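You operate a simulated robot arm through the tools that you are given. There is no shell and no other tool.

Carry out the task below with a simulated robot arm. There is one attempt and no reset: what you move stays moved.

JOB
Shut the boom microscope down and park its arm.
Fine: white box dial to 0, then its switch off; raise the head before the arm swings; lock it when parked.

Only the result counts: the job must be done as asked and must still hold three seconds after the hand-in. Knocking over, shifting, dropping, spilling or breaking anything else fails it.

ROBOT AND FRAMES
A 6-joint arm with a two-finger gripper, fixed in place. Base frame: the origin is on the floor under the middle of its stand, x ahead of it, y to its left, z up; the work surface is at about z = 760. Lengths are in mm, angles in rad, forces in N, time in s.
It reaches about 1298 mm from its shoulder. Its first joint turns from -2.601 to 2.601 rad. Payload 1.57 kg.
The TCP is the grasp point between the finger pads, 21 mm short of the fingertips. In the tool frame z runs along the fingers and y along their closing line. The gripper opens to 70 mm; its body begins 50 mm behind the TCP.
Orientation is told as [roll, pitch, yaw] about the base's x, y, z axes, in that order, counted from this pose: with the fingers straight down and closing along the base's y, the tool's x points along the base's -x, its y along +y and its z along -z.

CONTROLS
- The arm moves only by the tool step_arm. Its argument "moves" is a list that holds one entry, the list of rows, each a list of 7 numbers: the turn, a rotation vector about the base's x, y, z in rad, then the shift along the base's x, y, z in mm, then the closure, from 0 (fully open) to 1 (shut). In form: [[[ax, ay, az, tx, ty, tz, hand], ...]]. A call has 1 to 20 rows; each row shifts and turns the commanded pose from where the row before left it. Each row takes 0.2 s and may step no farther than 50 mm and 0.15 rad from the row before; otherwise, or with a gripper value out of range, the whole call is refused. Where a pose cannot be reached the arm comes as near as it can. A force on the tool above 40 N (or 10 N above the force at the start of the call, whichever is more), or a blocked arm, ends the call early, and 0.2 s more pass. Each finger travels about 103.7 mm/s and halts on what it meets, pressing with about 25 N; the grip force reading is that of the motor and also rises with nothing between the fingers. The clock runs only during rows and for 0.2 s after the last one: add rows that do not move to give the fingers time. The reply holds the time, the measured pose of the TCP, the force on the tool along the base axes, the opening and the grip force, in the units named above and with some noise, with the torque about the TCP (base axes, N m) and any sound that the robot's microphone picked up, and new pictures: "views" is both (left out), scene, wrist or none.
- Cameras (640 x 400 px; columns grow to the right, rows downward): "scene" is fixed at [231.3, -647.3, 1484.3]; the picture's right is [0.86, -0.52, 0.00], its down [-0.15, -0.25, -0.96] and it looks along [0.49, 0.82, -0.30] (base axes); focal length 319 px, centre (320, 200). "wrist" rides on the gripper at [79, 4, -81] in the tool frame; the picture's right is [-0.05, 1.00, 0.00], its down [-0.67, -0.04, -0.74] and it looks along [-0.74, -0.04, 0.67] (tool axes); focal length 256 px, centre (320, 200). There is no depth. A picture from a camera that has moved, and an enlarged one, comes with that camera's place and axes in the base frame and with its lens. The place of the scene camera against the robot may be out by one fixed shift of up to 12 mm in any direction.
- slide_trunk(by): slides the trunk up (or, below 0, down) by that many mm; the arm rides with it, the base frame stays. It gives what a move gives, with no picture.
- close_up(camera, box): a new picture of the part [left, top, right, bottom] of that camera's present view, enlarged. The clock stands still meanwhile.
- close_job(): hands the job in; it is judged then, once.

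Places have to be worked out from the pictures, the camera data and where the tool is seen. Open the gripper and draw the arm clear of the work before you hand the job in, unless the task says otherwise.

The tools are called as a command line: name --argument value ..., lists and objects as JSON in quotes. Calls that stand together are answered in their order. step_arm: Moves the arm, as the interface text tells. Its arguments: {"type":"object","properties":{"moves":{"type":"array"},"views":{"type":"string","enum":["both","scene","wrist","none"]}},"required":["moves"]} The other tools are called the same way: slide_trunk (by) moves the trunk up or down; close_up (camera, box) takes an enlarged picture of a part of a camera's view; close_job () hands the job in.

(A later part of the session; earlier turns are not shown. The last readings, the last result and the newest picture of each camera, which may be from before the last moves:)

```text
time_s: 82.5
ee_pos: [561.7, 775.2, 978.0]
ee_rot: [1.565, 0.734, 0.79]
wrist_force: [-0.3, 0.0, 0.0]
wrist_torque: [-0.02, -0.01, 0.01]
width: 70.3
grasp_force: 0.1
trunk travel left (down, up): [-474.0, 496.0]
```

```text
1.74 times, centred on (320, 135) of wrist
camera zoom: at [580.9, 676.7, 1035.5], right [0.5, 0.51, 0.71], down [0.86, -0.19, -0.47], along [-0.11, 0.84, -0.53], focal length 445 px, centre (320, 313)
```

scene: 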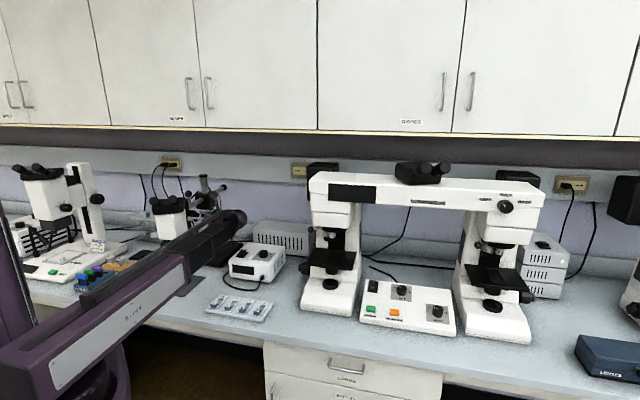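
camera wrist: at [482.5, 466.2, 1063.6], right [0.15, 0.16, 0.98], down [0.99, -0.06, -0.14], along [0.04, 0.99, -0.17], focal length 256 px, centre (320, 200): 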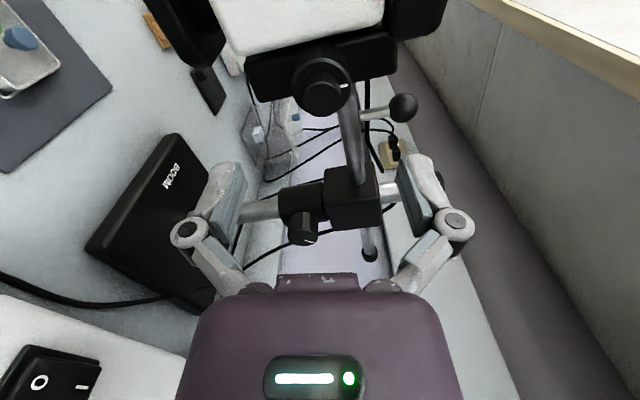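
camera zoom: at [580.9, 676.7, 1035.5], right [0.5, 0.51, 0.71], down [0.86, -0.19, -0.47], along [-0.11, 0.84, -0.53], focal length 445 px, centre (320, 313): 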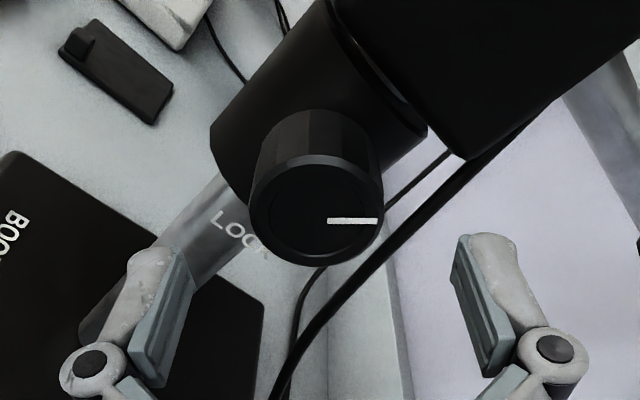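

Centred within a millimetre. The clamp block's lower corner would come close to the upper finger, so I'll roll the hand back 0.28 rad first and then advance 29 mm.

step_arm --moves '[[[-0.1, 0.1, 0, 0, 0, 0, 0], [-0.1, 0.1, 0, 0, 0, 0, 0], [0, 0, 0, -10.2, 10.2, 0, 0], [0, 0, 0, -10.2, 10.2, 0, 0]]]' --views "wrist"

close_up --camera "wrist" --box '[180, 40, 460, 270]'

close_up --camera "scene" --box '[180, 190, 250, 235]'

```text
time_s: 83.5
ee_pos: [540.2, 797.4, 978.7]
ee_rot: [1.57, 1.018, 0.791]
wrist_force: [-0.6, -0.1, 0.5]
wrist_torque: [-0.01, -0.01, 0.01]
width: 70.3
grasp_force: 0.0
trunk travel left (down, up): [-474.0, 496.0]
camera wrist: at [572.9, 711.9, 1049.1], right [0.62, 0.63, 0.48], down [0.76, -0.3, -0.58], along [-0.22, 0.72, -0.65], focal length 256 px, centre (320, 200)
```

wrist: 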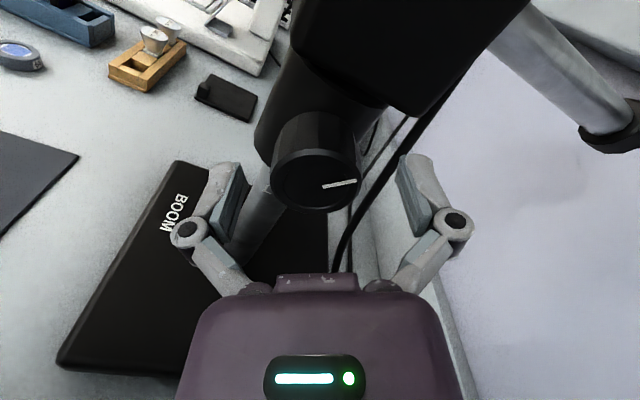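

```text
1.74 times, centred on (320, 155) of wrist
camera zoom: at [572.9, 711.9, 1049.1], right [0.62, 0.63, 0.48], down [0.76, -0.3, -0.58], along [-0.22, 0.72, -0.65], focal length 445 px, centre (320, 278)
```

zoom: 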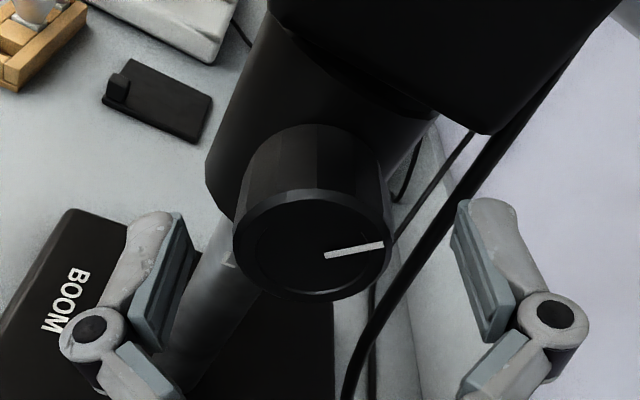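

```text
8.89 times, centred on (215, 212) of scene
camera zoom: at [231.3, -647.3, 1484.3], right [0.86, -0.52, 0.0], down [-0.15, -0.25, -0.96], along [0.49, 0.82, -0.3], focal length 2833 px, centre (1253, 89)
```

zoom: 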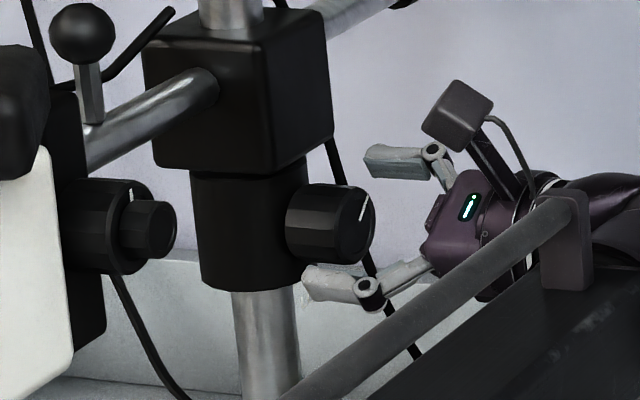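

The knob sits squarely between the fingers, with its face about at the TCP plane. I'll shift 1.6 mm to centre it, drop 1 mm, then close.

step_arm --moves '[[[0, 0, 0, -1.1, -1.1, 0, 0], [0, 0, 0, 0, 0, 0, 0]]]' --views "none"

slide_trunk --by -1

step_arm --moves '[[[0, 0, 0, 0, 0, 0, 0.3], [0, 0, 0, 0, 0, 0, 1], [0, 0, 0, 0, 0, 0, 1]]]' --views "wrist"

```text
time_s: 84.1
ee_pos: [540.6, 796.2, 979.8]
ee_rot: [1.57, 1.016, 0.791]
wrist_force: [0.4, -0.7, -0.3]
wrist_torque: [0.0, 0.0, 0.05]
width: 70.3
grasp_force: 0.0
trunk travel left (down, up): [-474.0, 496.0]
```

```text
time_s: 84.6
ee_pos: [540.1, 795.7, 978.7]
ee_rot: [1.568, 1.018, 0.789]
wrist_force: [0.4, -0.2, -0.3]
wrist_torque: [-0.02, 0.05, 0.03]
width: 70.5
grasp_force: 0.0
trunk travel left (down, up): [-473.0, 497.0]
```

```text
time_s: 85.4
ee_pos: [540.1, 796.4, 977.6]
ee_rot: [1.567, 1.017, 0.79]
wrist_force: [1.0, -4.1, -1.7]
wrist_torque: [-0.23, -0.23, 0.04]
width: 41.6
grasp_force: 31.6
trunk travel left (down, up): [-473.0, 497.0]
camera wrist: at [572.4, 710.3, 1048.0], right [0.62, 0.63, 0.48], down [0.76, -0.3, -0.58], along [-0.22, 0.72, -0.65], focal length 256 px, centre (320, 200)
```

wrist: 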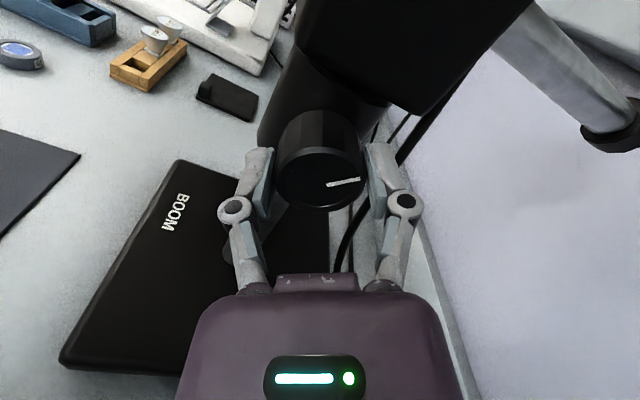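

Gripped at 41.6 mm with low load. I'll turn counter-clockwise 0.3 rad and check the torque.

step_arm --moves '[[[0.0707, -0.0707, 0, 0, 0, 0, 1], [0.0707, -0.0707, 0, 0, 0, 0, 1], [0.0707, -0.0707, 0, 0, 0, 0, 1]]]' --views "wrist"

close_up --camera "scene" --box '[180, 190, 250, 235]'

```text
time_s: 86.2
ee_pos: [540.8, 794.5, 977.4]
ee_rot: [1.568, 0.715, 0.787]
wrist_force: [1.2, -7.2, -3.2]
wrist_torque: [-0.56, -0.57, -0.23]
width: 41.7
grasp_force: 31.8
trunk travel left (down, up): [-473.0, 497.0]
camera wrist: at [558.8, 696.6, 1033.4], right [0.49, 0.5, 0.72], down [0.87, -0.18, -0.46], along [-0.1, 0.85, -0.52], focal length 256 px, centre (320, 200)
```

wrist: 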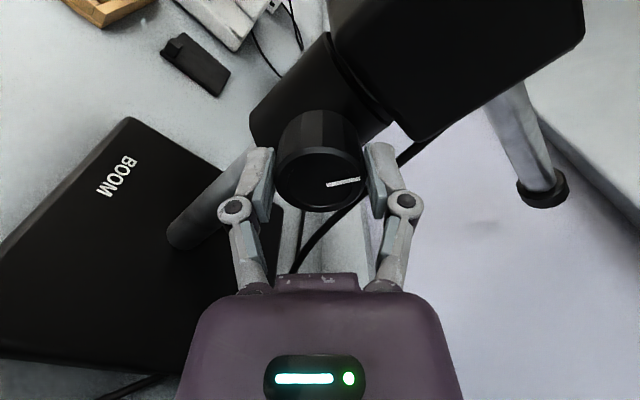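

```text
8.89 times, centred on (215, 212) of scene
camera zoom: at [231.3, -647.3, 1484.3], right [0.86, -0.52, 0.0], down [-0.15, -0.25, -0.96], along [0.49, 0.82, -0.3], focal length 2833 px, centre (1253, 89)
```

zoom: 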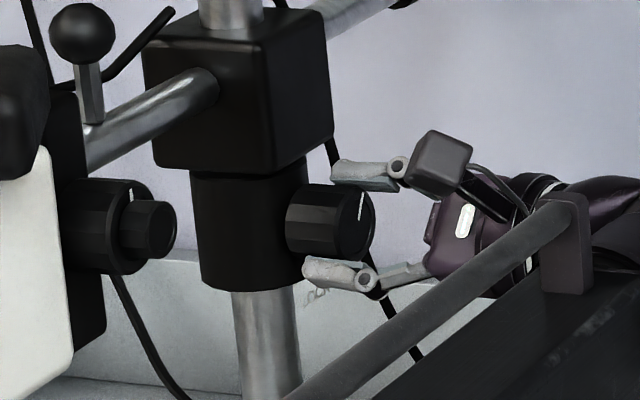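

The lock knob turns freely with the fingers and without resistance. I'll continue another 0.5 rad.

step_arm --moves '[[[0.0707, -0.0707, 0, 0, 0, 0, 1], [0.0707, -0.0707, 0, 0, 0, 0, 1], [0.0707, -0.0707, 0, 0, 0, 0, 1], [0.0707, -0.0707, 0, 0, 0, 0, 1], [0.0707, -0.0707, 0, 0, 0, 0, 1]]]' --views "wrist"

close_up --camera "scene" --box '[180, 190, 250, 235]'

```text
time_s: 87.4
ee_pos: [540.6, 794.9, 977.7]
ee_rot: [1.565, 0.216, 0.789]
wrist_force: [-1.7, -6.1, -6.7]
wrist_torque: [-0.17, -0.11, -0.16]
width: 41.9
grasp_force: 32.1
trunk travel left (down, up): [-473.0, 497.0]
camera wrist: at [544.8, 682.5, 999.0], right [0.18, 0.19, 0.96], down [0.98, -0.07, -0.17], along [0.03, 0.98, -0.2], focal length 256 px, centre (320, 200)
```

wrist: 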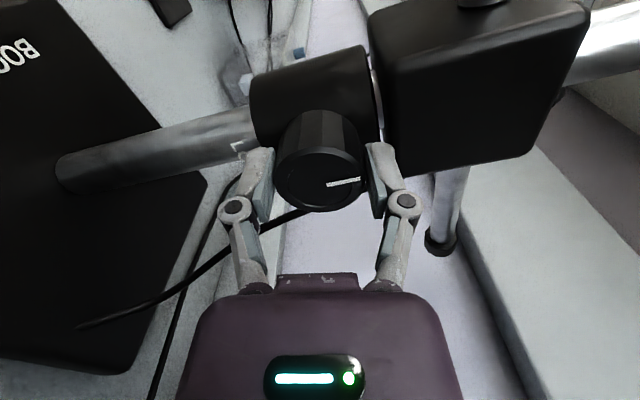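

```text
8.89 times, centred on (215, 212) of scene
camera zoom: at [231.3, -647.3, 1484.3], right [0.86, -0.52, 0.0], down [-0.15, -0.25, -0.96], along [0.49, 0.82, -0.3], focal length 2833 px, centre (1253, 89)
```

zoom: 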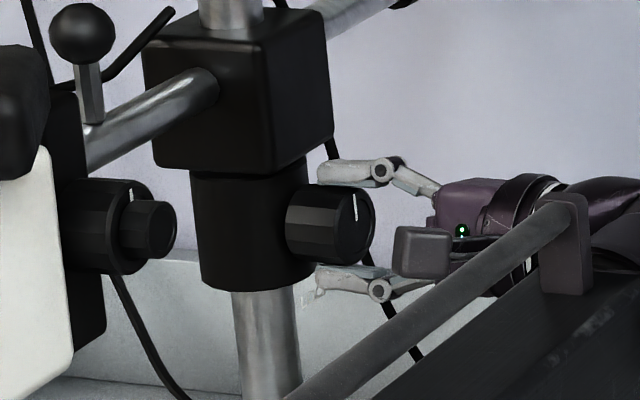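

Still free. I'll continue 0.6 rad.

step_arm --moves '[[[0.0707, -0.0707, 0, 0, 0, 0, 1], [0.0707, -0.0707, 0, 0, 0, 0, 1], [0.0707, -0.0707, 0, 0, 0, 0, 1], [0.0707, -0.0707, 0, 0, 0, 0, 1], [0.0707, -0.0707, 0, 0, 0, 0, 1], [0.0707, -0.0707, 0, 0, 0, 0, 1]]]' --views "wrist"

close_up --camera "scene" --box '[180, 190, 250, 235]'

```text
time_s: 88.8
ee_pos: [540.2, 795.2, 976.5]
ee_rot: [1.563, -0.383, 0.788]
wrist_force: [-2.2, -16.1, -12.2]
wrist_torque: [-0.37, -0.3, 0.52]
width: 42.0
grasp_force: 31.6
trunk travel left (down, up): [-473.0, 497.0]
camera wrist: at [545.8, 683.7, 951.9], right [-0.23, -0.23, 0.95], down [0.97, -0.08, 0.22], along [0.02, 0.97, 0.24], focal length 256 px, centre (320, 200)
```

wrist: 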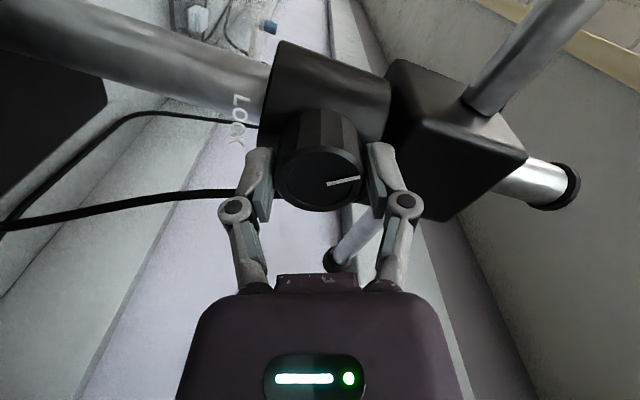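

```text
8.89 times, centred on (215, 212) of scene
camera zoom: at [231.3, -647.3, 1484.3], right [0.86, -0.52, 0.0], down [-0.15, -0.25, -0.96], along [0.49, 0.82, -0.3], focal length 2833 px, centre (1253, 89)
```

zoom: 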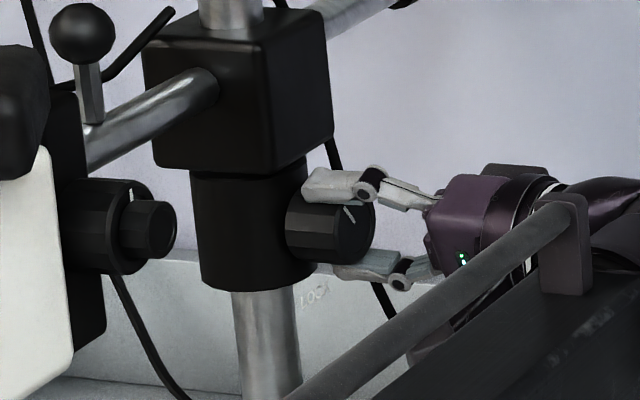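

Mark has turned about 1.4 rad with no stop yet. I'll ease the load and go a bit further.

slide_trunk --by -1

step_arm --moves '[[[0.0707, -0.0707, 0, -0.4, -0.7, 0, 1], [0.0707, -0.0707, 0, 0, 0, 0, 1], [0.0707, -0.0707, 0, 0, 0, 0, 1], [0.0707, -0.0707, 0, 0, 0, 0, 1]]]' --views "wrist"

```text
time_s: 89.3
ee_pos: [539.9, 795.3, 977.4]
ee_rot: [1.568, -0.385, 0.787]
wrist_force: [-1.6, -13.2, -5.7]
wrist_torque: [-0.04, -0.04, 0.41]
width: 41.4
grasp_force: 32.1
trunk travel left (down, up): [-472.0, 498.0]
```

```text
time_s: 90.3
ee_pos: [539.1, 795.8, 976.0]
ee_rot: [1.563, -0.785, 0.789]
wrist_force: [0.8, 0.1, 1.3]
wrist_torque: [-0.28, 0.35, -0.1]
width: 41.4
grasp_force: 31.9
trunk travel left (down, up): [-472.0, 498.0]
camera wrist: at [556.2, 695.0, 924.0], right [-0.48, -0.47, 0.74], down [0.88, -0.18, 0.45], along [-0.08, 0.87, 0.49], focal length 256 px, centre (320, 200)
```

wrist: 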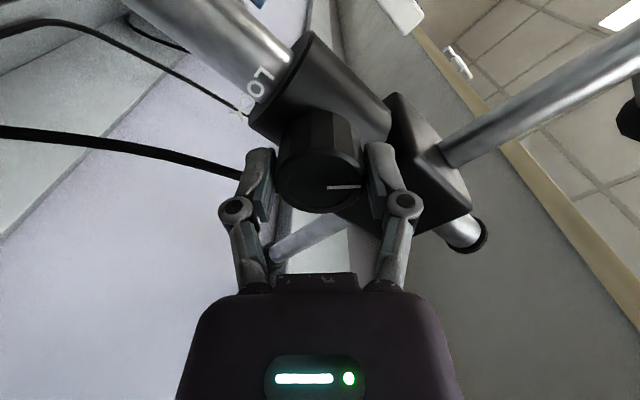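

A torque of 0.45 Nm appeared and the mark began to slip: the lock is fully loosened after about 1.75 rad. I'll release and back straight out.

step_arm --moves '[[[0, 0, 0, 0, 0, 0, 0.3], [0, 0, 0, 0, 0, 0, 0], [0, 0, 0, 0, 0, 0, 0], [0, 0, 0, 25, -25, 0, 0], [0, 0, 0, 25, -25, 0, 0], [0, 0, 0, 25, -25, 0, 0]]]' --views "both"

close_up --camera "scene" --box '[145, 180, 245, 240]'

```text
time_s: 91.7
ee_pos: [614.9, 719.4, 976.2]
ee_rot: [1.56, -0.783, 0.791]
wrist_force: [0.6, -0.3, -0.2]
wrist_torque: [0.04, 0.02, 0.0]
width: 69.9
grasp_force: 0.0
trunk travel left (down, up): [-472.0, 498.0]
camera wrist: at [630.8, 618.7, 923.8], right [-0.48, -0.47, 0.75], down [0.88, -0.17, 0.45], along [-0.08, 0.87, 0.49], focal length 256 px, centre (320, 200)
```

scene: 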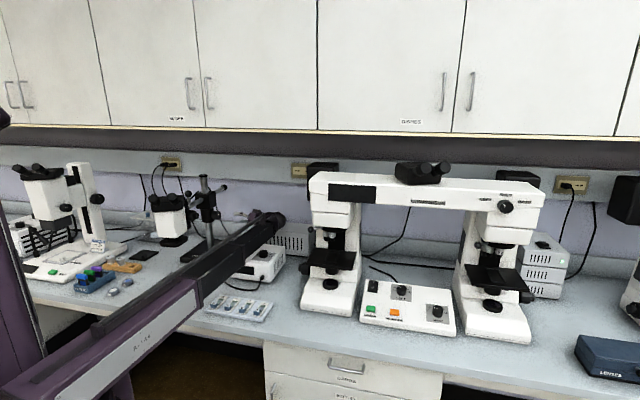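
wrist: 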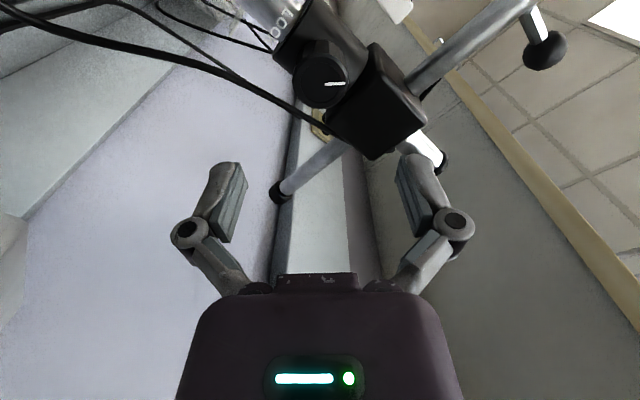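

```text
6.40 times, centred on (195, 210) of scene
camera zoom: at [231.3, -647.3, 1484.3], right [0.86, -0.52, 0.0], down [-0.15, -0.25, -0.96], along [0.49, 0.82, -0.3], focal length 2040 px, centre (1120, 136)
```

zoom: 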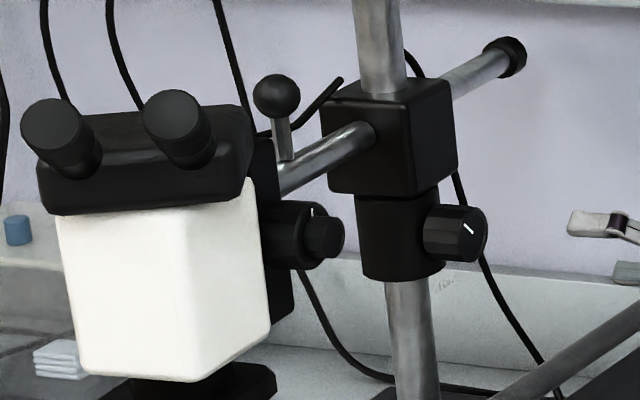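

The lock mark now points up-left, and the boom should be free. Which way it parks is still to be found, so I'll regrip the focus barrel as a handle (it lets me push both ways) and feel the swing. First I raise the trunk 69 mm and move back in line with the focus knob, rolling the hand back.

slide_trunk --by 69

step_arm --moves '[[[-0.1, 0.1, 0, -19.1, -18.9, 0, 0], [-0.1, 0.1, 0, -19.1, -18.9, 0, 0], [-0.1, 0.1, 0, -19.1, -18.9, 0, 0], [-0.1, 0.1, 0, -19.1, -18.9, 0, 0], [-0.1, 0.1, 0, -19.1, -18.9, 0, 0], [-0.1, 0.1, 0, -19.1, -18.9, 0, 0], [-0.1, 0.1, 0, -19.1, -18.9, 0, 0], [-0.1, 0.1, 0, 0, 0, 0, 0], [-0.1, 0.1, 0, 0, 0, 0, 0], [-0.1, 0.1, 0, 0, 0, 0, 0], [-0.1, 0.1, 0, 0, 0, 0, 0], [-0.1, 0.1, 0, 0, 0, 0, 0]]]' --views "wrist"

close_up --camera "wrist" --box '[200, 0, 440, 180]'

```text
time_s: 92.8
ee_pos: [613.7, 719.5, 1044.8]
ee_rot: [1.56, -0.782, 0.792]
wrist_force: [0.3, 1.3, -0.3]
wrist_torque: [-0.02, 0.01, -0.01]
width: 70.0
grasp_force: 0.0
trunk travel left (down, up): [-541.0, 429.0]
```

```text
time_s: 95.4
ee_pos: [480.8, 588.7, 1045.9]
ee_rot: [1.565, 0.918, 0.789]
wrist_force: [1.0, 0.6, 0.6]
wrist_torque: [-0.01, 0.0, 0.01]
width: 70.1
grasp_force: 0.0
trunk travel left (down, up): [-541.0, 429.0]
camera wrist: at [507.6, 497.6, 1111.7], right [0.58, 0.59, 0.56], down [0.8, -0.26, -0.55], along [-0.18, 0.77, -0.62], focal length 256 px, centre (320, 200)
```

wrist: 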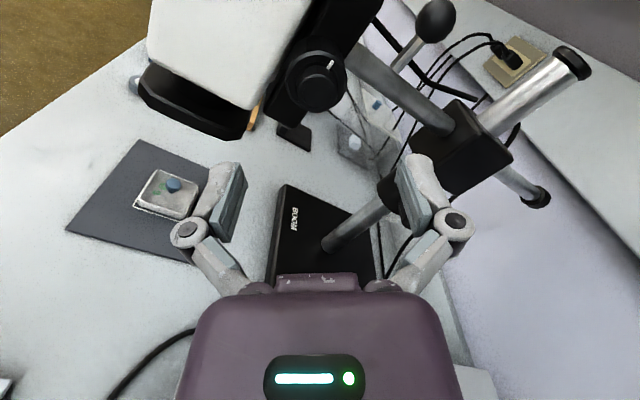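

```text
2.22 times, centred on (320, 90) of wrist
camera zoom: at [507.6, 497.6, 1111.7], right [0.58, 0.59, 0.56], down [0.8, -0.26, -0.55], along [-0.18, 0.77, -0.62], focal length 569 px, centre (320, 444)
```

zoom: 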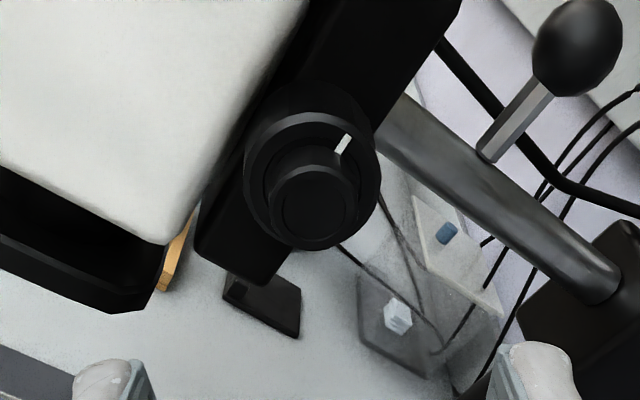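

The focus knob is straight ahead. I'll correct 3 mm, raise 1 mm, advance 86 mm, and grip the coarse barrel again as a handle.

slide_trunk --by 1

step_arm --moves '[[[0, 0, 0, -2.1, -2.1, 0, 0], [0, 0, 0, -20.2, 20.2, 0, 0], [0, 0, 0, -20.2, 20.2, 0, 0], [0, 0, 0, -20.2, 20.2, 0, 0], [0, 0, 0, 0, 0, 0, 0], [0, 0, 0, 0, 0, 0, 0.3], [0, 0, 0, 0, 0, 0, 1], [0, 0, 0, 0, 0, 0, 1]]]' --views "wrist"

```text
time_s: 95.9
ee_pos: [481.6, 587.8, 1047.9]
ee_rot: [1.567, 0.917, 0.789]
wrist_force: [-0.1, -0.4, -0.6]
wrist_torque: [-0.02, 0.02, 0.02]
width: 69.7
grasp_force: 0.0
trunk travel left (down, up): [-542.0, 428.0]
```

```text
time_s: 97.7
ee_pos: [417.8, 643.8, 1046.3]
ee_rot: [1.565, 0.915, 0.788]
wrist_force: [0.3, -0.1, 0.1]
wrist_torque: [-0.09, -0.08, 0.05]
width: 43.9
grasp_force: 31.5
trunk travel left (down, up): [-542.0, 428.0]
camera wrist: at [444.6, 553.7, 1112.5], right [0.58, 0.59, 0.57], down [0.8, -0.25, -0.55], along [-0.18, 0.77, -0.62], focal length 256 px, centre (320, 200)
```

wrist: 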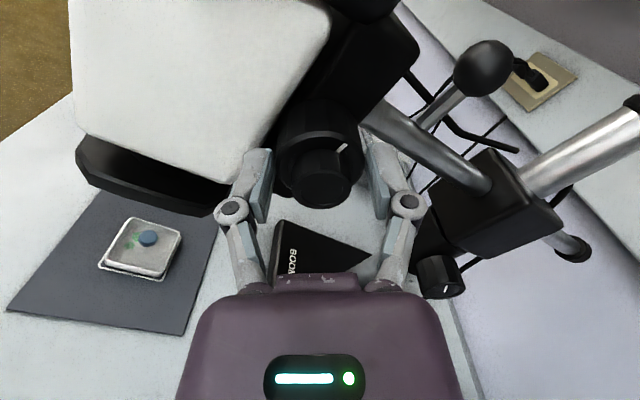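

Gripped with almost no load. I'll push 4 mm to the left in small rows and read the force.

step_arm --moves '[[[0, 0, 0, -1.4, 1.4, 0, 1], [0, 0, 0, -1.4, 1.4, 0, 1], [0, 0, 0, 0, 0, 0, 1]]]' --views "none"

close_up --camera "scene" --box '[145, 190, 195, 222]'

```text
time_s: 98.5
ee_pos: [413.3, 644.9, 1046.9]
ee_rot: [1.561, 0.913, 0.787]
wrist_force: [-6.3, -19.7, -10.7]
wrist_torque: [-0.4, -0.39, -0.19]
width: 43.8
grasp_force: 32.4
trunk travel left (down, up): [-542.0, 428.0]
```

```text
12.50 times, centred on (170, 206) of scene
camera zoom: at [231.3, -647.3, 1484.3], right [0.86, -0.52, 0.0], down [-0.15, -0.25, -0.96], along [0.49, 0.82, -0.3], focal length 3984 px, centre (2195, 125)
```

zoom: 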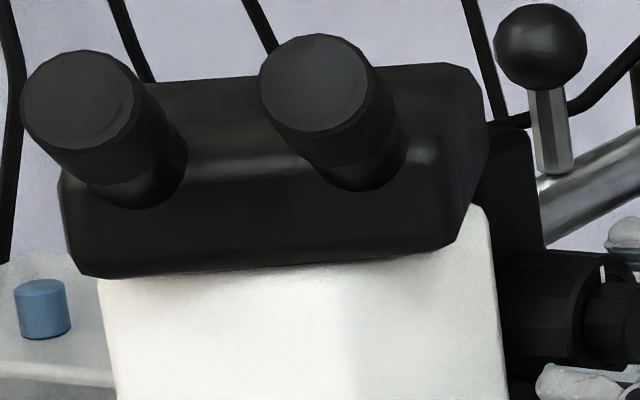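

The boom swings freely to the left now. I'll try the other way by the same amount plus a little, to learn whether its starting position was a stop.

step_arm --moves '[[[0, 0, 0, 1.2, -1.6, 0, 1], [0, 0, 0, 1.4, -1.4, 0, 1], [0, 0, 0, 1.4, -1.4, 0, 1], [0, 0, 0, 1.4, -1.4, 0, 1], [0, 0, 0, 0, 0, 0, 1]]]' --views "none"

close_up --camera "scene" --box '[145, 190, 195, 222]'

```text
time_s: 99.7
ee_pos: [421.6, 643.0, 1046.3]
ee_rot: [1.563, 0.915, 0.789]
wrist_force: [-10.4, -10.1, -15.0]
wrist_torque: [-0.04, 0.03, 0.95]
width: 44.0
grasp_force: 31.5
trunk travel left (down, up): [-542.0, 428.0]
```

```text
12.50 times, centred on (170, 206) of scene
camera zoom: at [231.3, -647.3, 1484.3], right [0.86, -0.52, 0.0], down [-0.15, -0.25, -0.96], along [0.49, 0.82, -0.3], focal length 3984 px, centre (2195, 125)
```

zoom: 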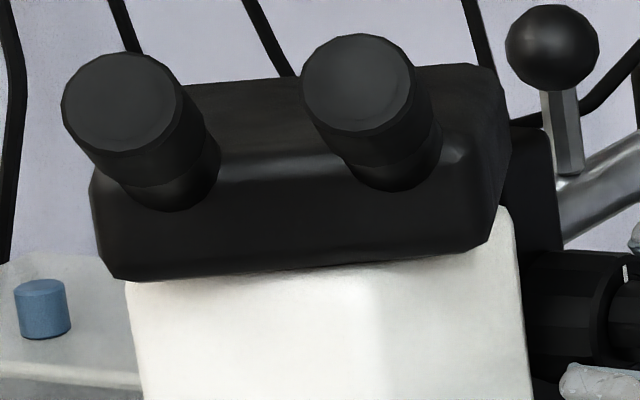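

The boom is free both ways, with no stop at its start. Swinging left keeps it clear of the lamp box and follows the wall; I'll carry it round rigidly about the post (near base x 500, y 833), turning the hand with it, a few degrees at a time and watching the forces.

step_arm --moves '[[[0, 0, -0.05, -9.5, 4.1, 0, 1], [0, 0, -0.05, -9.2, 4.6, 0, 1], [0, 0, -0.05, -8.9, 5.1, 0, 1]]]' --views "none"

close_up --camera "scene" --box '[110, 170, 250, 260]'

```text
time_s: 100.5
ee_pos: [393.2, 656.2, 1047.1]
ee_rot: [1.563, 0.916, 0.637]
wrist_force: [-7.8, -13.1, -14.9]
wrist_torque: [-0.68, -0.49, -0.25]
width: 43.8
grasp_force: 31.7
trunk travel left (down, up): [-542.0, 428.0]
```

```text
4.44 times, centred on (180, 215) of scene
camera zoom: at [231.3, -647.3, 1484.3], right [0.86, -0.52, 0.0], down [-0.15, -0.25, -0.96], along [0.49, 0.82, -0.3], focal length 1416 px, centre (942, 133)
```

zoom: 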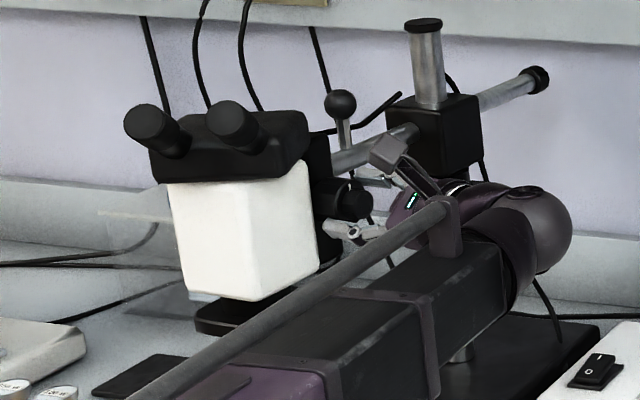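

It swings smoothly. I'll continue with five more rows.

step_arm --moves '[[[0, 0, -0.05, -8.7, 5.5, 0, 1], [0, 0, -0.05, -8.4, 5.9, 0, 1], [0, 0, -0.05, -8.1, 6.4, 0, 1], [0, 0, -0.05, -7.7, 6.7, 0, 1], [0, 0, -0.05, -7.4, 7.1, 0, 1]]]' --views "none"

close_up --camera "scene" --box '[80, 160, 260, 270]'

```text
time_s: 101.7
ee_pos: [350.1, 688.5, 1047.1]
ee_rot: [1.564, 0.913, 0.393]
wrist_force: [-17.8, -13.2, -21.0]
wrist_torque: [-0.51, -0.16, 0.6]
width: 44.0
grasp_force: 31.8
trunk travel left (down, up): [-542.0, 428.0]
```

```text
3.56 times, centred on (170, 215) of scene
camera zoom: at [231.3, -647.3, 1484.3], right [0.86, -0.52, 0.0], down [-0.15, -0.25, -0.96], along [0.49, 0.82, -0.3], focal length 1133 px, centre (853, 147)
```

zoom: 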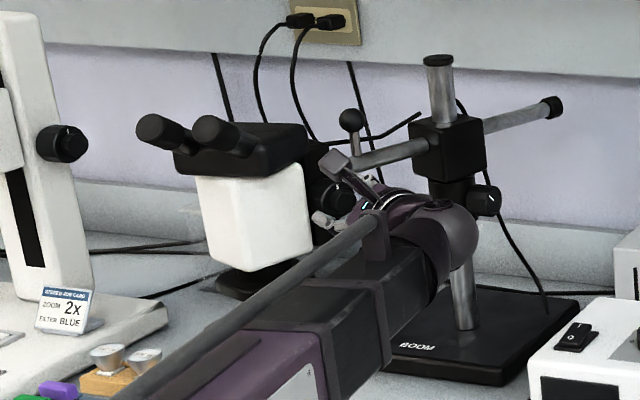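

Half a radian of swing so far, and the collar with the lock knob stays put. A slight outward and downward pull has built up; I'll relieve it and continue.

slide_trunk --by -1.3

step_arm --moves '[[[0, 0, -0.05, -8.4, 7.0, 0, 1], [0, 0, -0.05, -7.4, 7.5, 0, 1], [0, 0, -0.05, -6.3, 8.1, 0, 1], [0, 0, -0.05, -5.9, 8.5, 0, 1]]]' --views "none"

close_up --camera "scene" --box '[80, 160, 260, 270]'

```text
time_s: 102.2
ee_pos: [350.0, 688.2, 1046.6]
ee_rot: [1.57, 0.916, 0.396]
wrist_force: [-17.9, -10.2, -8.5]
wrist_torque: [-0.15, -0.02, 0.7]
width: 43.8
grasp_force: 32.2
trunk travel left (down, up): [-541.0, 429.0]
```

```text
time_s: 103.2
ee_pos: [323.8, 719.5, 1047.1]
ee_rot: [1.569, 0.917, 0.192]
wrist_force: [-4.5, 2.5, 10.7]
wrist_torque: [0.48, 0.12, 0.9]
width: 44.0
grasp_force: 32.3
trunk travel left (down, up): [-541.0, 429.0]
```

```text
3.56 times, centred on (170, 215) of scene
camera zoom: at [231.3, -647.3, 1484.3], right [0.86, -0.52, 0.0], down [-0.15, -0.25, -0.96], along [0.49, 0.82, -0.3], focal length 1133 px, centre (853, 147)
```

zoom: 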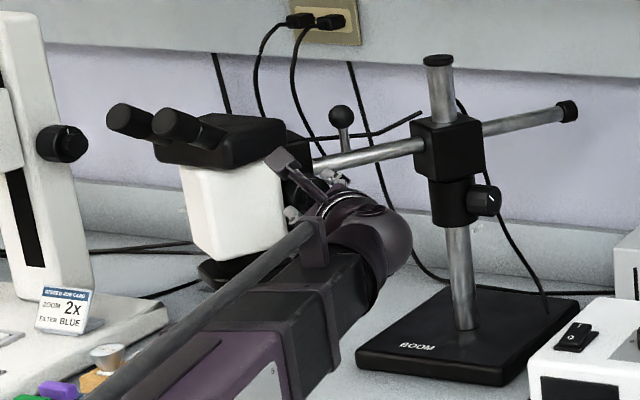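

At about 34° and forces are low. Continuing.

step_arm --moves '[[[0, 0, -0.05, -5.4, 8.8, 0, 1], [0, 0, -0.05, -5.0, 9.0, 0, 1], [0, 0, -0.05, -4.5, 9.2, 0, 1], [0, 0, -0.05, -4.1, 9.5, 0, 1]]]' --views "none"

close_up --camera "scene" --box '[80, 160, 260, 270]'

```text
time_s: 104.2
ee_pos: [304.6, 754.0, 1046.4]
ee_rot: [1.57, 0.915, -0.007]
wrist_force: [-10.1, -4.6, 8.5]
wrist_torque: [0.1, 0.02, 0.09]
width: 44.0
grasp_force: 32.6
trunk travel left (down, up): [-541.0, 429.0]
```

```text
3.56 times, centred on (170, 215) of scene
camera zoom: at [231.3, -647.3, 1484.3], right [0.86, -0.52, 0.0], down [-0.15, -0.25, -0.96], along [0.49, 0.82, -0.3], focal length 1133 px, centre (853, 147)
```

zoom: 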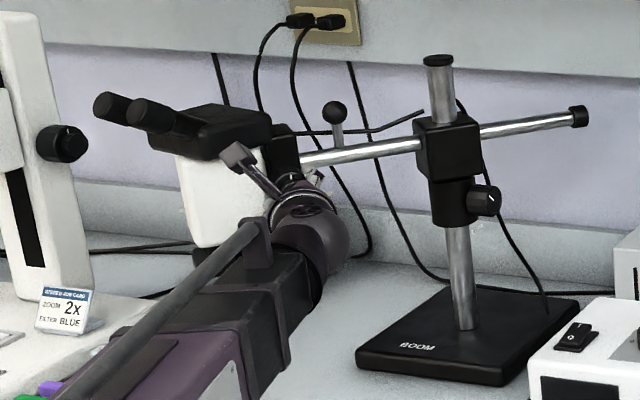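

46° now. The tool is approaching alignment with the beam, so I'll proceed two rows at a time.

step_arm --moves '[[[0, 0, -0.05, -4.0, 9.4, 0, 1], [0, 0, -0.05, -3.3, 9.8, 0, 1]]]' --views "none"

step_arm --moves '[[[0, 0, -0.05, -2.6, 9.9, 0, 1], [0, 0, -0.05, -2.1, 10.1, 0, 1]]]' --views "none"

close_up --camera "scene" --box '[80, 160, 260, 270]'

```text
time_s: 104.8
ee_pos: [296.8, 774.1, 1046.3]
ee_rot: [1.569, 0.914, -0.107]
wrist_force: [-7.7, 1.8, 13.6]
wrist_torque: [0.37, 0.01, 0.42]
width: 43.9
grasp_force: 31.5
trunk travel left (down, up): [-541.0, 429.0]
```

```text
time_s: 105.4
ee_pos: [290.9, 793.3, 1047.2]
ee_rot: [1.567, 0.914, -0.21]
wrist_force: [-9.6, -2.4, 10.1]
wrist_torque: [-0.38, 0.06, -0.3]
width: 44.1
grasp_force: 32.0
trunk travel left (down, up): [-541.0, 429.0]
```

```text
3.56 times, centred on (170, 215) of scene
camera zoom: at [231.3, -647.3, 1484.3], right [0.86, -0.52, 0.0], down [-0.15, -0.25, -0.96], along [0.49, 0.82, -0.3], focal length 1133 px, centre (853, 147)
```

zoom: 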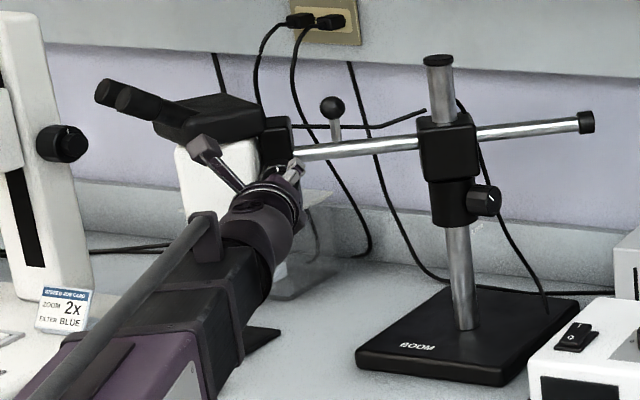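

57° with low forces. Continuing two rows at a time through the alignment region.

step_arm --moves '[[[0, 0, -0.05, -2.0, 10.2, 0, 1], [0, 0, -0.05, -1.3, 10.2, 0, 1]]]' --views "none"

step_arm --moves '[[[0, 0, -0.05, -0.5, 10.3, 0, 1], [0, 0, -0.05, -0.1, 10.3, 0, 1]]]' --views "none"

close_up --camera "scene" --box '[80, 160, 260, 270]'

```text
time_s: 106.0
ee_pos: [287.8, 815.9, 1046.5]
ee_rot: [1.571, 0.913, -0.304]
wrist_force: [-12.4, -1.4, 3.1]
wrist_torque: [0.09, 0.01, -0.09]
width: 44.2
grasp_force: 32.3
trunk travel left (down, up): [-541.0, 429.0]
```

```text
time_s: 106.6
ee_pos: [288.1, 836.3, 1046.9]
ee_rot: [1.57, 0.913, -0.404]
wrist_force: [-10.4, 4.1, 9.2]
wrist_torque: [0.35, -0.12, 0.97]
width: 44.0
grasp_force: 32.5
trunk travel left (down, up): [-541.0, 429.0]
```

```text
3.56 times, centred on (170, 215) of scene
camera zoom: at [231.3, -647.3, 1484.3], right [0.86, -0.52, 0.0], down [-0.15, -0.25, -0.96], along [0.49, 0.82, -0.3], focal length 1133 px, centre (853, 147)
```

zoom: 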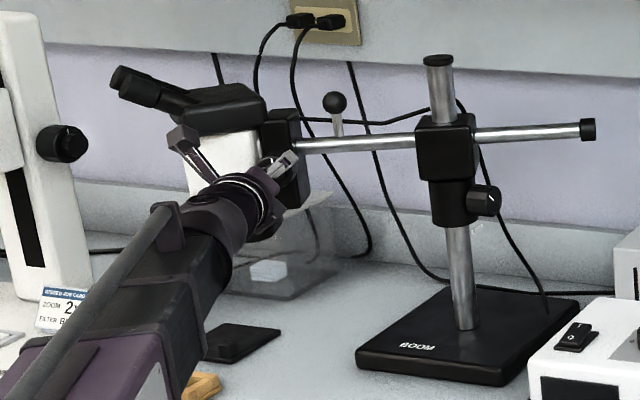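

69° and the wrist passed alignment without trouble. I'll continue in small bursts, looking for a stop.

step_arm --moves '[[[0, 0, -0.05, -0.1, 10.1, 0, 1], [0, 0, -0.05, 0.8, 10.2, 0, 1]]]' --views "none"

step_arm --moves '[[[0, 0, -0.05, 1.5, 10.1, 0, 1], [0, 0, -0.05, 2.0, 10.2, 0, 1]]]' --views "none"

close_up --camera "scene" --box '[80, 160, 260, 270]'

```text
time_s: 107.2
ee_pos: [287.9, 856.7, 1045.8]
ee_rot: [1.568, 0.911, -0.506]
wrist_force: [-12.4, 1.5, 8.0]
wrist_torque: [0.01, 0.0, 0.15]
width: 43.9
grasp_force: 32.0
trunk travel left (down, up): [-541.0, 429.0]
```

```text
time_s: 107.8
ee_pos: [292.6, 879.8, 1046.4]
ee_rot: [1.569, 0.912, -0.603]
wrist_force: [-18.0, 5.5, 7.1]
wrist_torque: [0.2, -0.14, 0.42]
width: 43.8
grasp_force: 31.5
trunk travel left (down, up): [-541.0, 429.0]
```

```text
3.56 times, centred on (170, 215) of scene
camera zoom: at [231.3, -647.3, 1484.3], right [0.86, -0.52, 0.0], down [-0.15, -0.25, -0.96], along [0.49, 0.82, -0.3], focal length 1133 px, centre (853, 147)
```

zoom: 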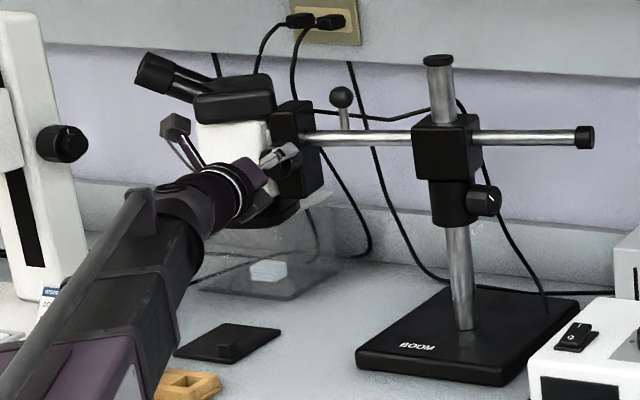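

80° and still free; there is a mild outward pull which I'll ease while continuing.

step_arm --moves '[[[0, 0, -0.05, 1.7, 10.4, 0, 1], [0, 0, -0.05, 2.6, 10.1, 0, 1]]]' --views "none"

step_arm --moves '[[[0, 0, -0.05, 3.3, 9.8, 0, 1], [0, 0, 0, 0, 0, 0, 1]]]' --views "wrist"

close_up --camera "scene" --box '[80, 160, 260, 270]'

```text
time_s: 108.4
ee_pos: [297.1, 897.7, 1045.9]
ee_rot: [1.571, 0.912, -0.704]
wrist_force: [-15.8, 6.4, 6.9]
wrist_torque: [-0.08, 0.05, 0.45]
width: 44.1
grasp_force: 32.2
trunk travel left (down, up): [-541.0, 429.0]
```

```text
time_s: 109.0
ee_pos: [300.5, 908.9, 1045.8]
ee_rot: [1.568, 0.913, -0.754]
wrist_force: [-12.7, 8.6, 7.9]
wrist_torque: [0.23, -0.18, 0.65]
width: 44.1
grasp_force: 31.6
trunk travel left (down, up): [-541.0, 429.0]
camera wrist: at [212.4, 879.0, 1111.7], right [0.6, -0.56, 0.57], down [-0.23, -0.8, -0.55], along [0.76, 0.2, -0.61], focal length 256 px, centre (320, 200)
```

wrist: 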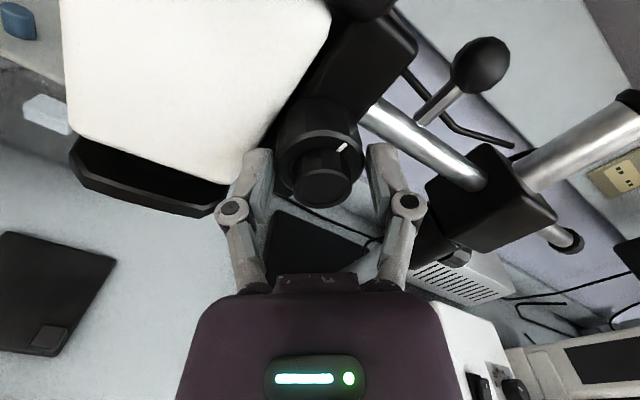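

```text
3.56 times, centred on (170, 215) of scene
camera zoom: at [231.3, -647.3, 1484.3], right [0.86, -0.52, 0.0], down [-0.15, -0.25, -0.96], along [0.49, 0.82, -0.3], focal length 1133 px, centre (853, 147)
```

zoom: 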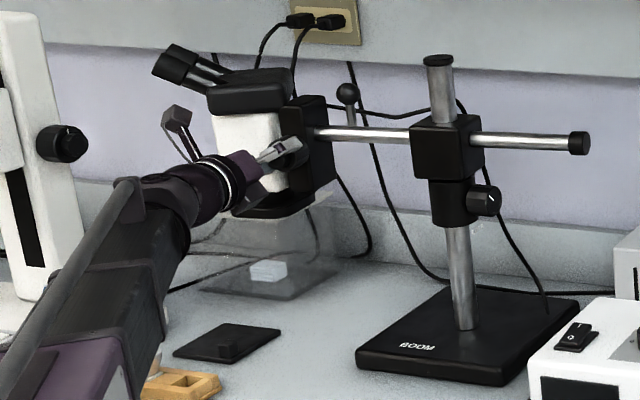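

89°: the boom lies parallel to the wall with no stop yet, and the raised head is passing over the acrylic box with clearance. I'll check the clearances closely before deciding how far to go.

close_up --camera "scene" --box '[115, 165, 215, 250]'

close_up --camera "wrist" --box '[0, 0, 260, 220]'

```text
4.71 times, centred on (165, 208) of scene
camera zoom: at [231.3, -647.3, 1484.3], right [0.86, -0.52, 0.0], down [-0.15, -0.25, -0.96], along [0.49, 0.82, -0.3], focal length 1500 px, centre (1049, 165)
```

zoom: 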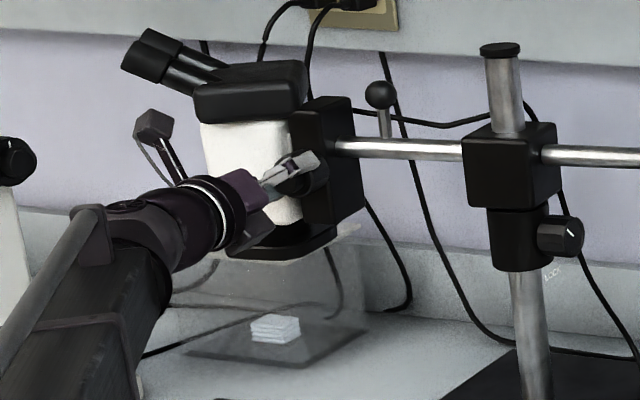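

```text
1.82 times, centred on (130, 110) of wrist
camera zoom: at [212.4, 879.0, 1111.7], right [0.6, -0.56, 0.57], down [-0.23, -0.8, -0.55], along [0.76, 0.2, -0.61], focal length 465 px, centre (666, 364)
```

zoom: 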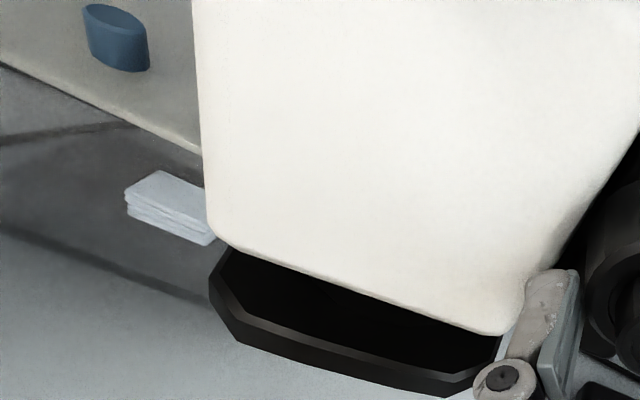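

The box lid works out to z ≈ 882 against the ring's underside at about 952, so there is ample clearance. I'll feel gently past 90° for a stop, one small burst at a time.

step_arm --moves '[[[0, 0, -0.05, 3.2, 10.0, 0, 1], [0, 0, -0.05, 4.2, 9.5, 0, 1], [0, 0, 0, 0, 0, 0, 1]]]' --views "none"

close_up --camera "scene" --box '[80, 160, 260, 270]'

```text
time_s: 109.8
ee_pos: [308.3, 927.7, 1044.2]
ee_rot: [1.57, 0.915, -0.854]
wrist_force: [-9.3, 6.7, 4.6]
wrist_torque: [-0.12, 0.11, -0.13]
width: 44.5
grasp_force: 32.2
trunk travel left (down, up): [-541.0, 429.0]
```

```text
3.56 times, centred on (170, 215) of scene
camera zoom: at [231.3, -647.3, 1484.3], right [0.86, -0.52, 0.0], down [-0.15, -0.25, -0.96], along [0.49, 0.82, -0.3], focal length 1133 px, centre (853, 147)
```

zoom: 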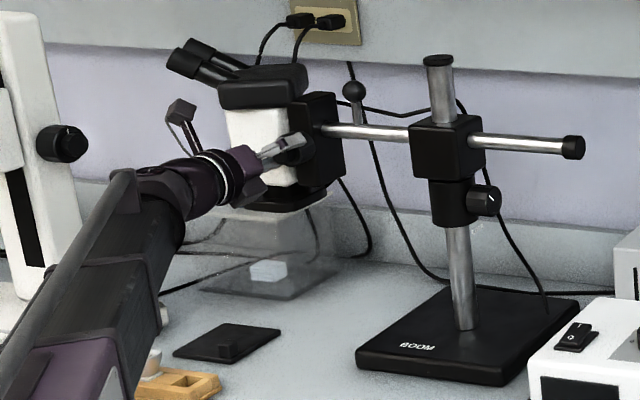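

94° and still free. I continue gently.

step_arm --moves '[[[0, 0, -0.05, 4.6, 9.2, 0, 1], [0, 0, -0.05, 5.0, 9.0, 0, 1], [0, 0, 0, 0, 0, 0, 1]]]' --views "none"

close_up --camera "scene" --box '[80, 160, 260, 270]'

```text
time_s: 110.3
ee_pos: [312.9, 935.1, 1047.2]
ee_rot: [1.567, 0.916, -0.932]
wrist_force: [-9.1, -10.0, 3.3]
wrist_torque: [-0.04, -0.03, 1.24]
width: 44.7
grasp_force: 32.1
trunk travel left (down, up): [-541.0, 429.0]
stopped in row 2: the force on the tool passed its limit at 57 N (the readings are from after the stop); the commanded pose is now the measured one
```

```text
3.56 times, centred on (170, 215) of scene
camera zoom: at [231.3, -647.3, 1484.3], right [0.86, -0.52, 0.0], down [-0.15, -0.25, -0.96], along [0.49, 0.82, -0.3], focal length 1133 px, centre (853, 147)
```

zoom: 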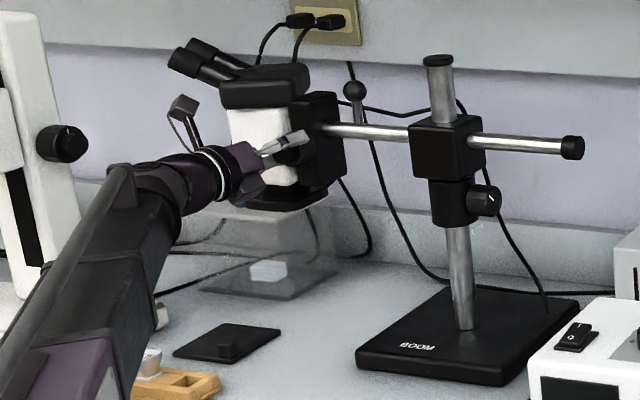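

The swing met a firm stop at about 96°, just past parallel with the wall – that is the parked position. The load is small now; I'll open the fingers and withdraw along the tool axis, then check that the boom stays.

step_arm --moves '[[[0, 0, 0, 0, 0, 0, 0.3], [0, 0, 0, 0, 0, 0, 0], [0, 0, 0, 0, 0, 0, 0], [0, 0, 0, -16, -12, 0, 0], [0, 0, 0, -32, -24, 0, 0], [0, 0, 0, -32, -24, 0, 0]]]' --views "wrist"

close_up --camera "scene" --box '[80, 160, 260, 270]'

```text
time_s: 111.8
ee_pos: [234.6, 878.7, 1045.5]
ee_rot: [1.564, 0.915, -0.938]
wrist_force: [-0.1, -0.4, 0.0]
wrist_torque: [0.0, 0.0, 0.0]
width: 70.0
grasp_force: 0.1
trunk travel left (down, up): [-541.0, 429.0]
camera wrist: at [143.4, 865.1, 1111.3], right [0.49, -0.66, 0.57], down [-0.38, -0.75, -0.55], along [0.78, 0.06, -0.62], focal length 256 px, centre (320, 200)
```

wrist: 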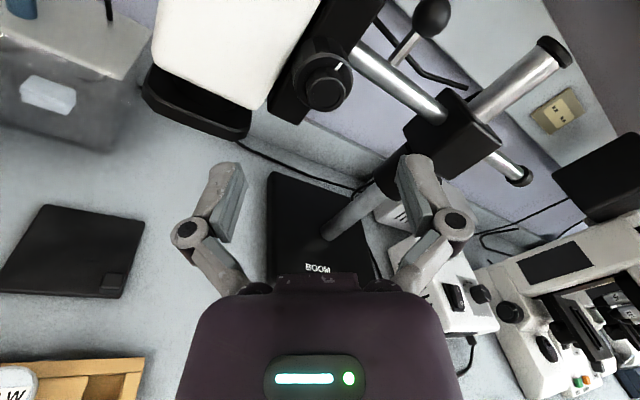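

```text
3.56 times, centred on (170, 215) of scene
camera zoom: at [231.3, -647.3, 1484.3], right [0.86, -0.52, 0.0], down [-0.15, -0.25, -0.96], along [0.49, 0.82, -0.3], focal length 1133 px, centre (853, 147)
```

zoom: 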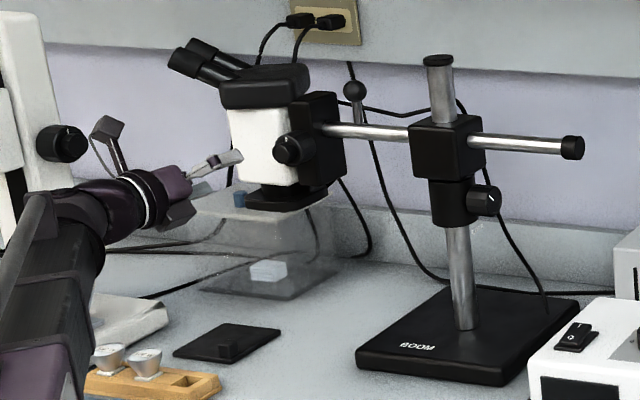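

The boom stays parked, and the acrylic box is unmoved. Now I go back to the lock knob on the right: first I move the hand right across the open space in front of the stand, then turn it to point left again.

step_arm --moves '[[[0, 0, 0, -14, -14, 0, 0], [0, 0, 0, 32.2, -33.4, 0, 0], [0, 0, 0, 32.2, -33.4, 0, 0], [0, 0, 0, 32.2, -33.4, 0, 0], [0, 0, 0, 32.2, -33.4, 0, 0], [0, 0, 0, 32.2, -33.4, 0, 0], [0, 0, 0, 32.2, -33.4, 0, 0], [0, 0, 0, 32.2, -33.4, 0, 0], [0, 0, 0, 32.2, -33.4, 0, 0]]]' --views "both"

```text
time_s: 113.8
ee_pos: [478.1, 597.0, 1045.9]
ee_rot: [1.563, 0.915, -0.939]
wrist_force: [0.0, -1.0, -0.3]
wrist_torque: [0.0, -0.01, -0.04]
width: 69.9
grasp_force: 0.1
trunk travel left (down, up): [-541.0, 429.0]
camera wrist: at [387.3, 583.8, 1111.2], right [0.49, -0.66, 0.57], down [-0.37, -0.75, -0.55], along [0.78, 0.06, -0.62], focal length 256 px, centre (320, 200)
```

scene: 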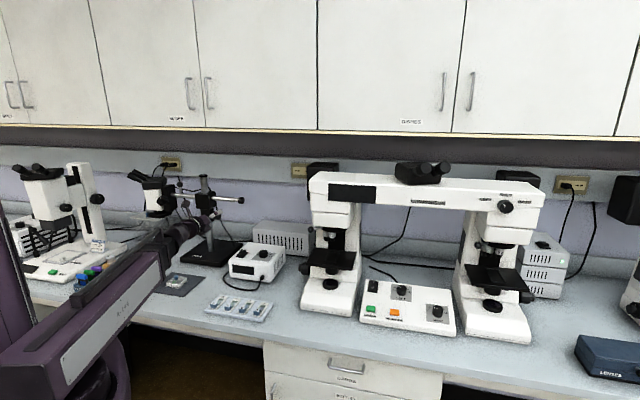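
wrist: 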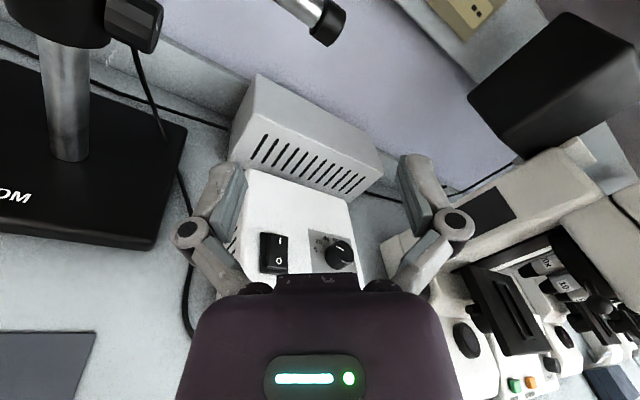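

Clear so far; the rear end of the boom is visible at the top. I'll turn the hand back to point left (1.72 rad in place).

step_arm --moves '[[[0, 0, 0.1434, 0.8, -0.8, 0, 0], [0, 0, 0.1434, 0.8, -0.8, 0, 0], [0, 0, 0.1434, 0.8, -0.8, 0, 0], [0, 0, 0.1434, 0.8, -0.8, 0, 0], [0, 0, 0.1434, 0.8, -0.8, 0, 0], [0, 0, 0.1434, 0.8, -0.8, 0, 0], [0, 0, 0.1434, 0.8, -0.8, 0, 0], [0, 0, 0.1434, 0.8, -0.8, 0, 0], [0, 0, 0.1434, 0.8, -0.8, 0, 0], [0, 0, 0.1434, 0.8, -0.8, 0, 0], [0, 0, 0.1434, 0.8, -0.8, 0, 0], [0, 0, 0.1434, 0, 0, 0, 0]]]' --views "wrist"

```text
time_s: 116.3
ee_pos: [487.6, 587.2, 1044.8]
ee_rot: [1.567, 0.916, 0.787]
wrist_force: [-0.2, -0.5, 1.1]
wrist_torque: [0.01, -0.03, -0.01]
width: 70.0
grasp_force: 0.1
trunk travel left (down, up): [-541.0, 429.0]
camera wrist: at [514.5, 497.3, 1111.3], right [0.58, 0.59, 0.57], down [0.8, -0.26, -0.55], along [-0.18, 0.77, -0.62], focal length 256 px, centre (320, 200)
```

wrist: 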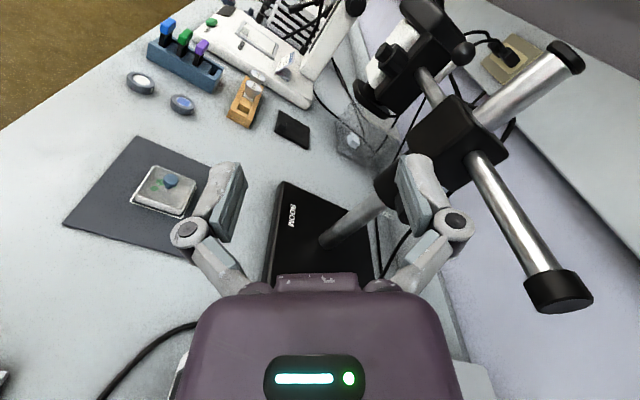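

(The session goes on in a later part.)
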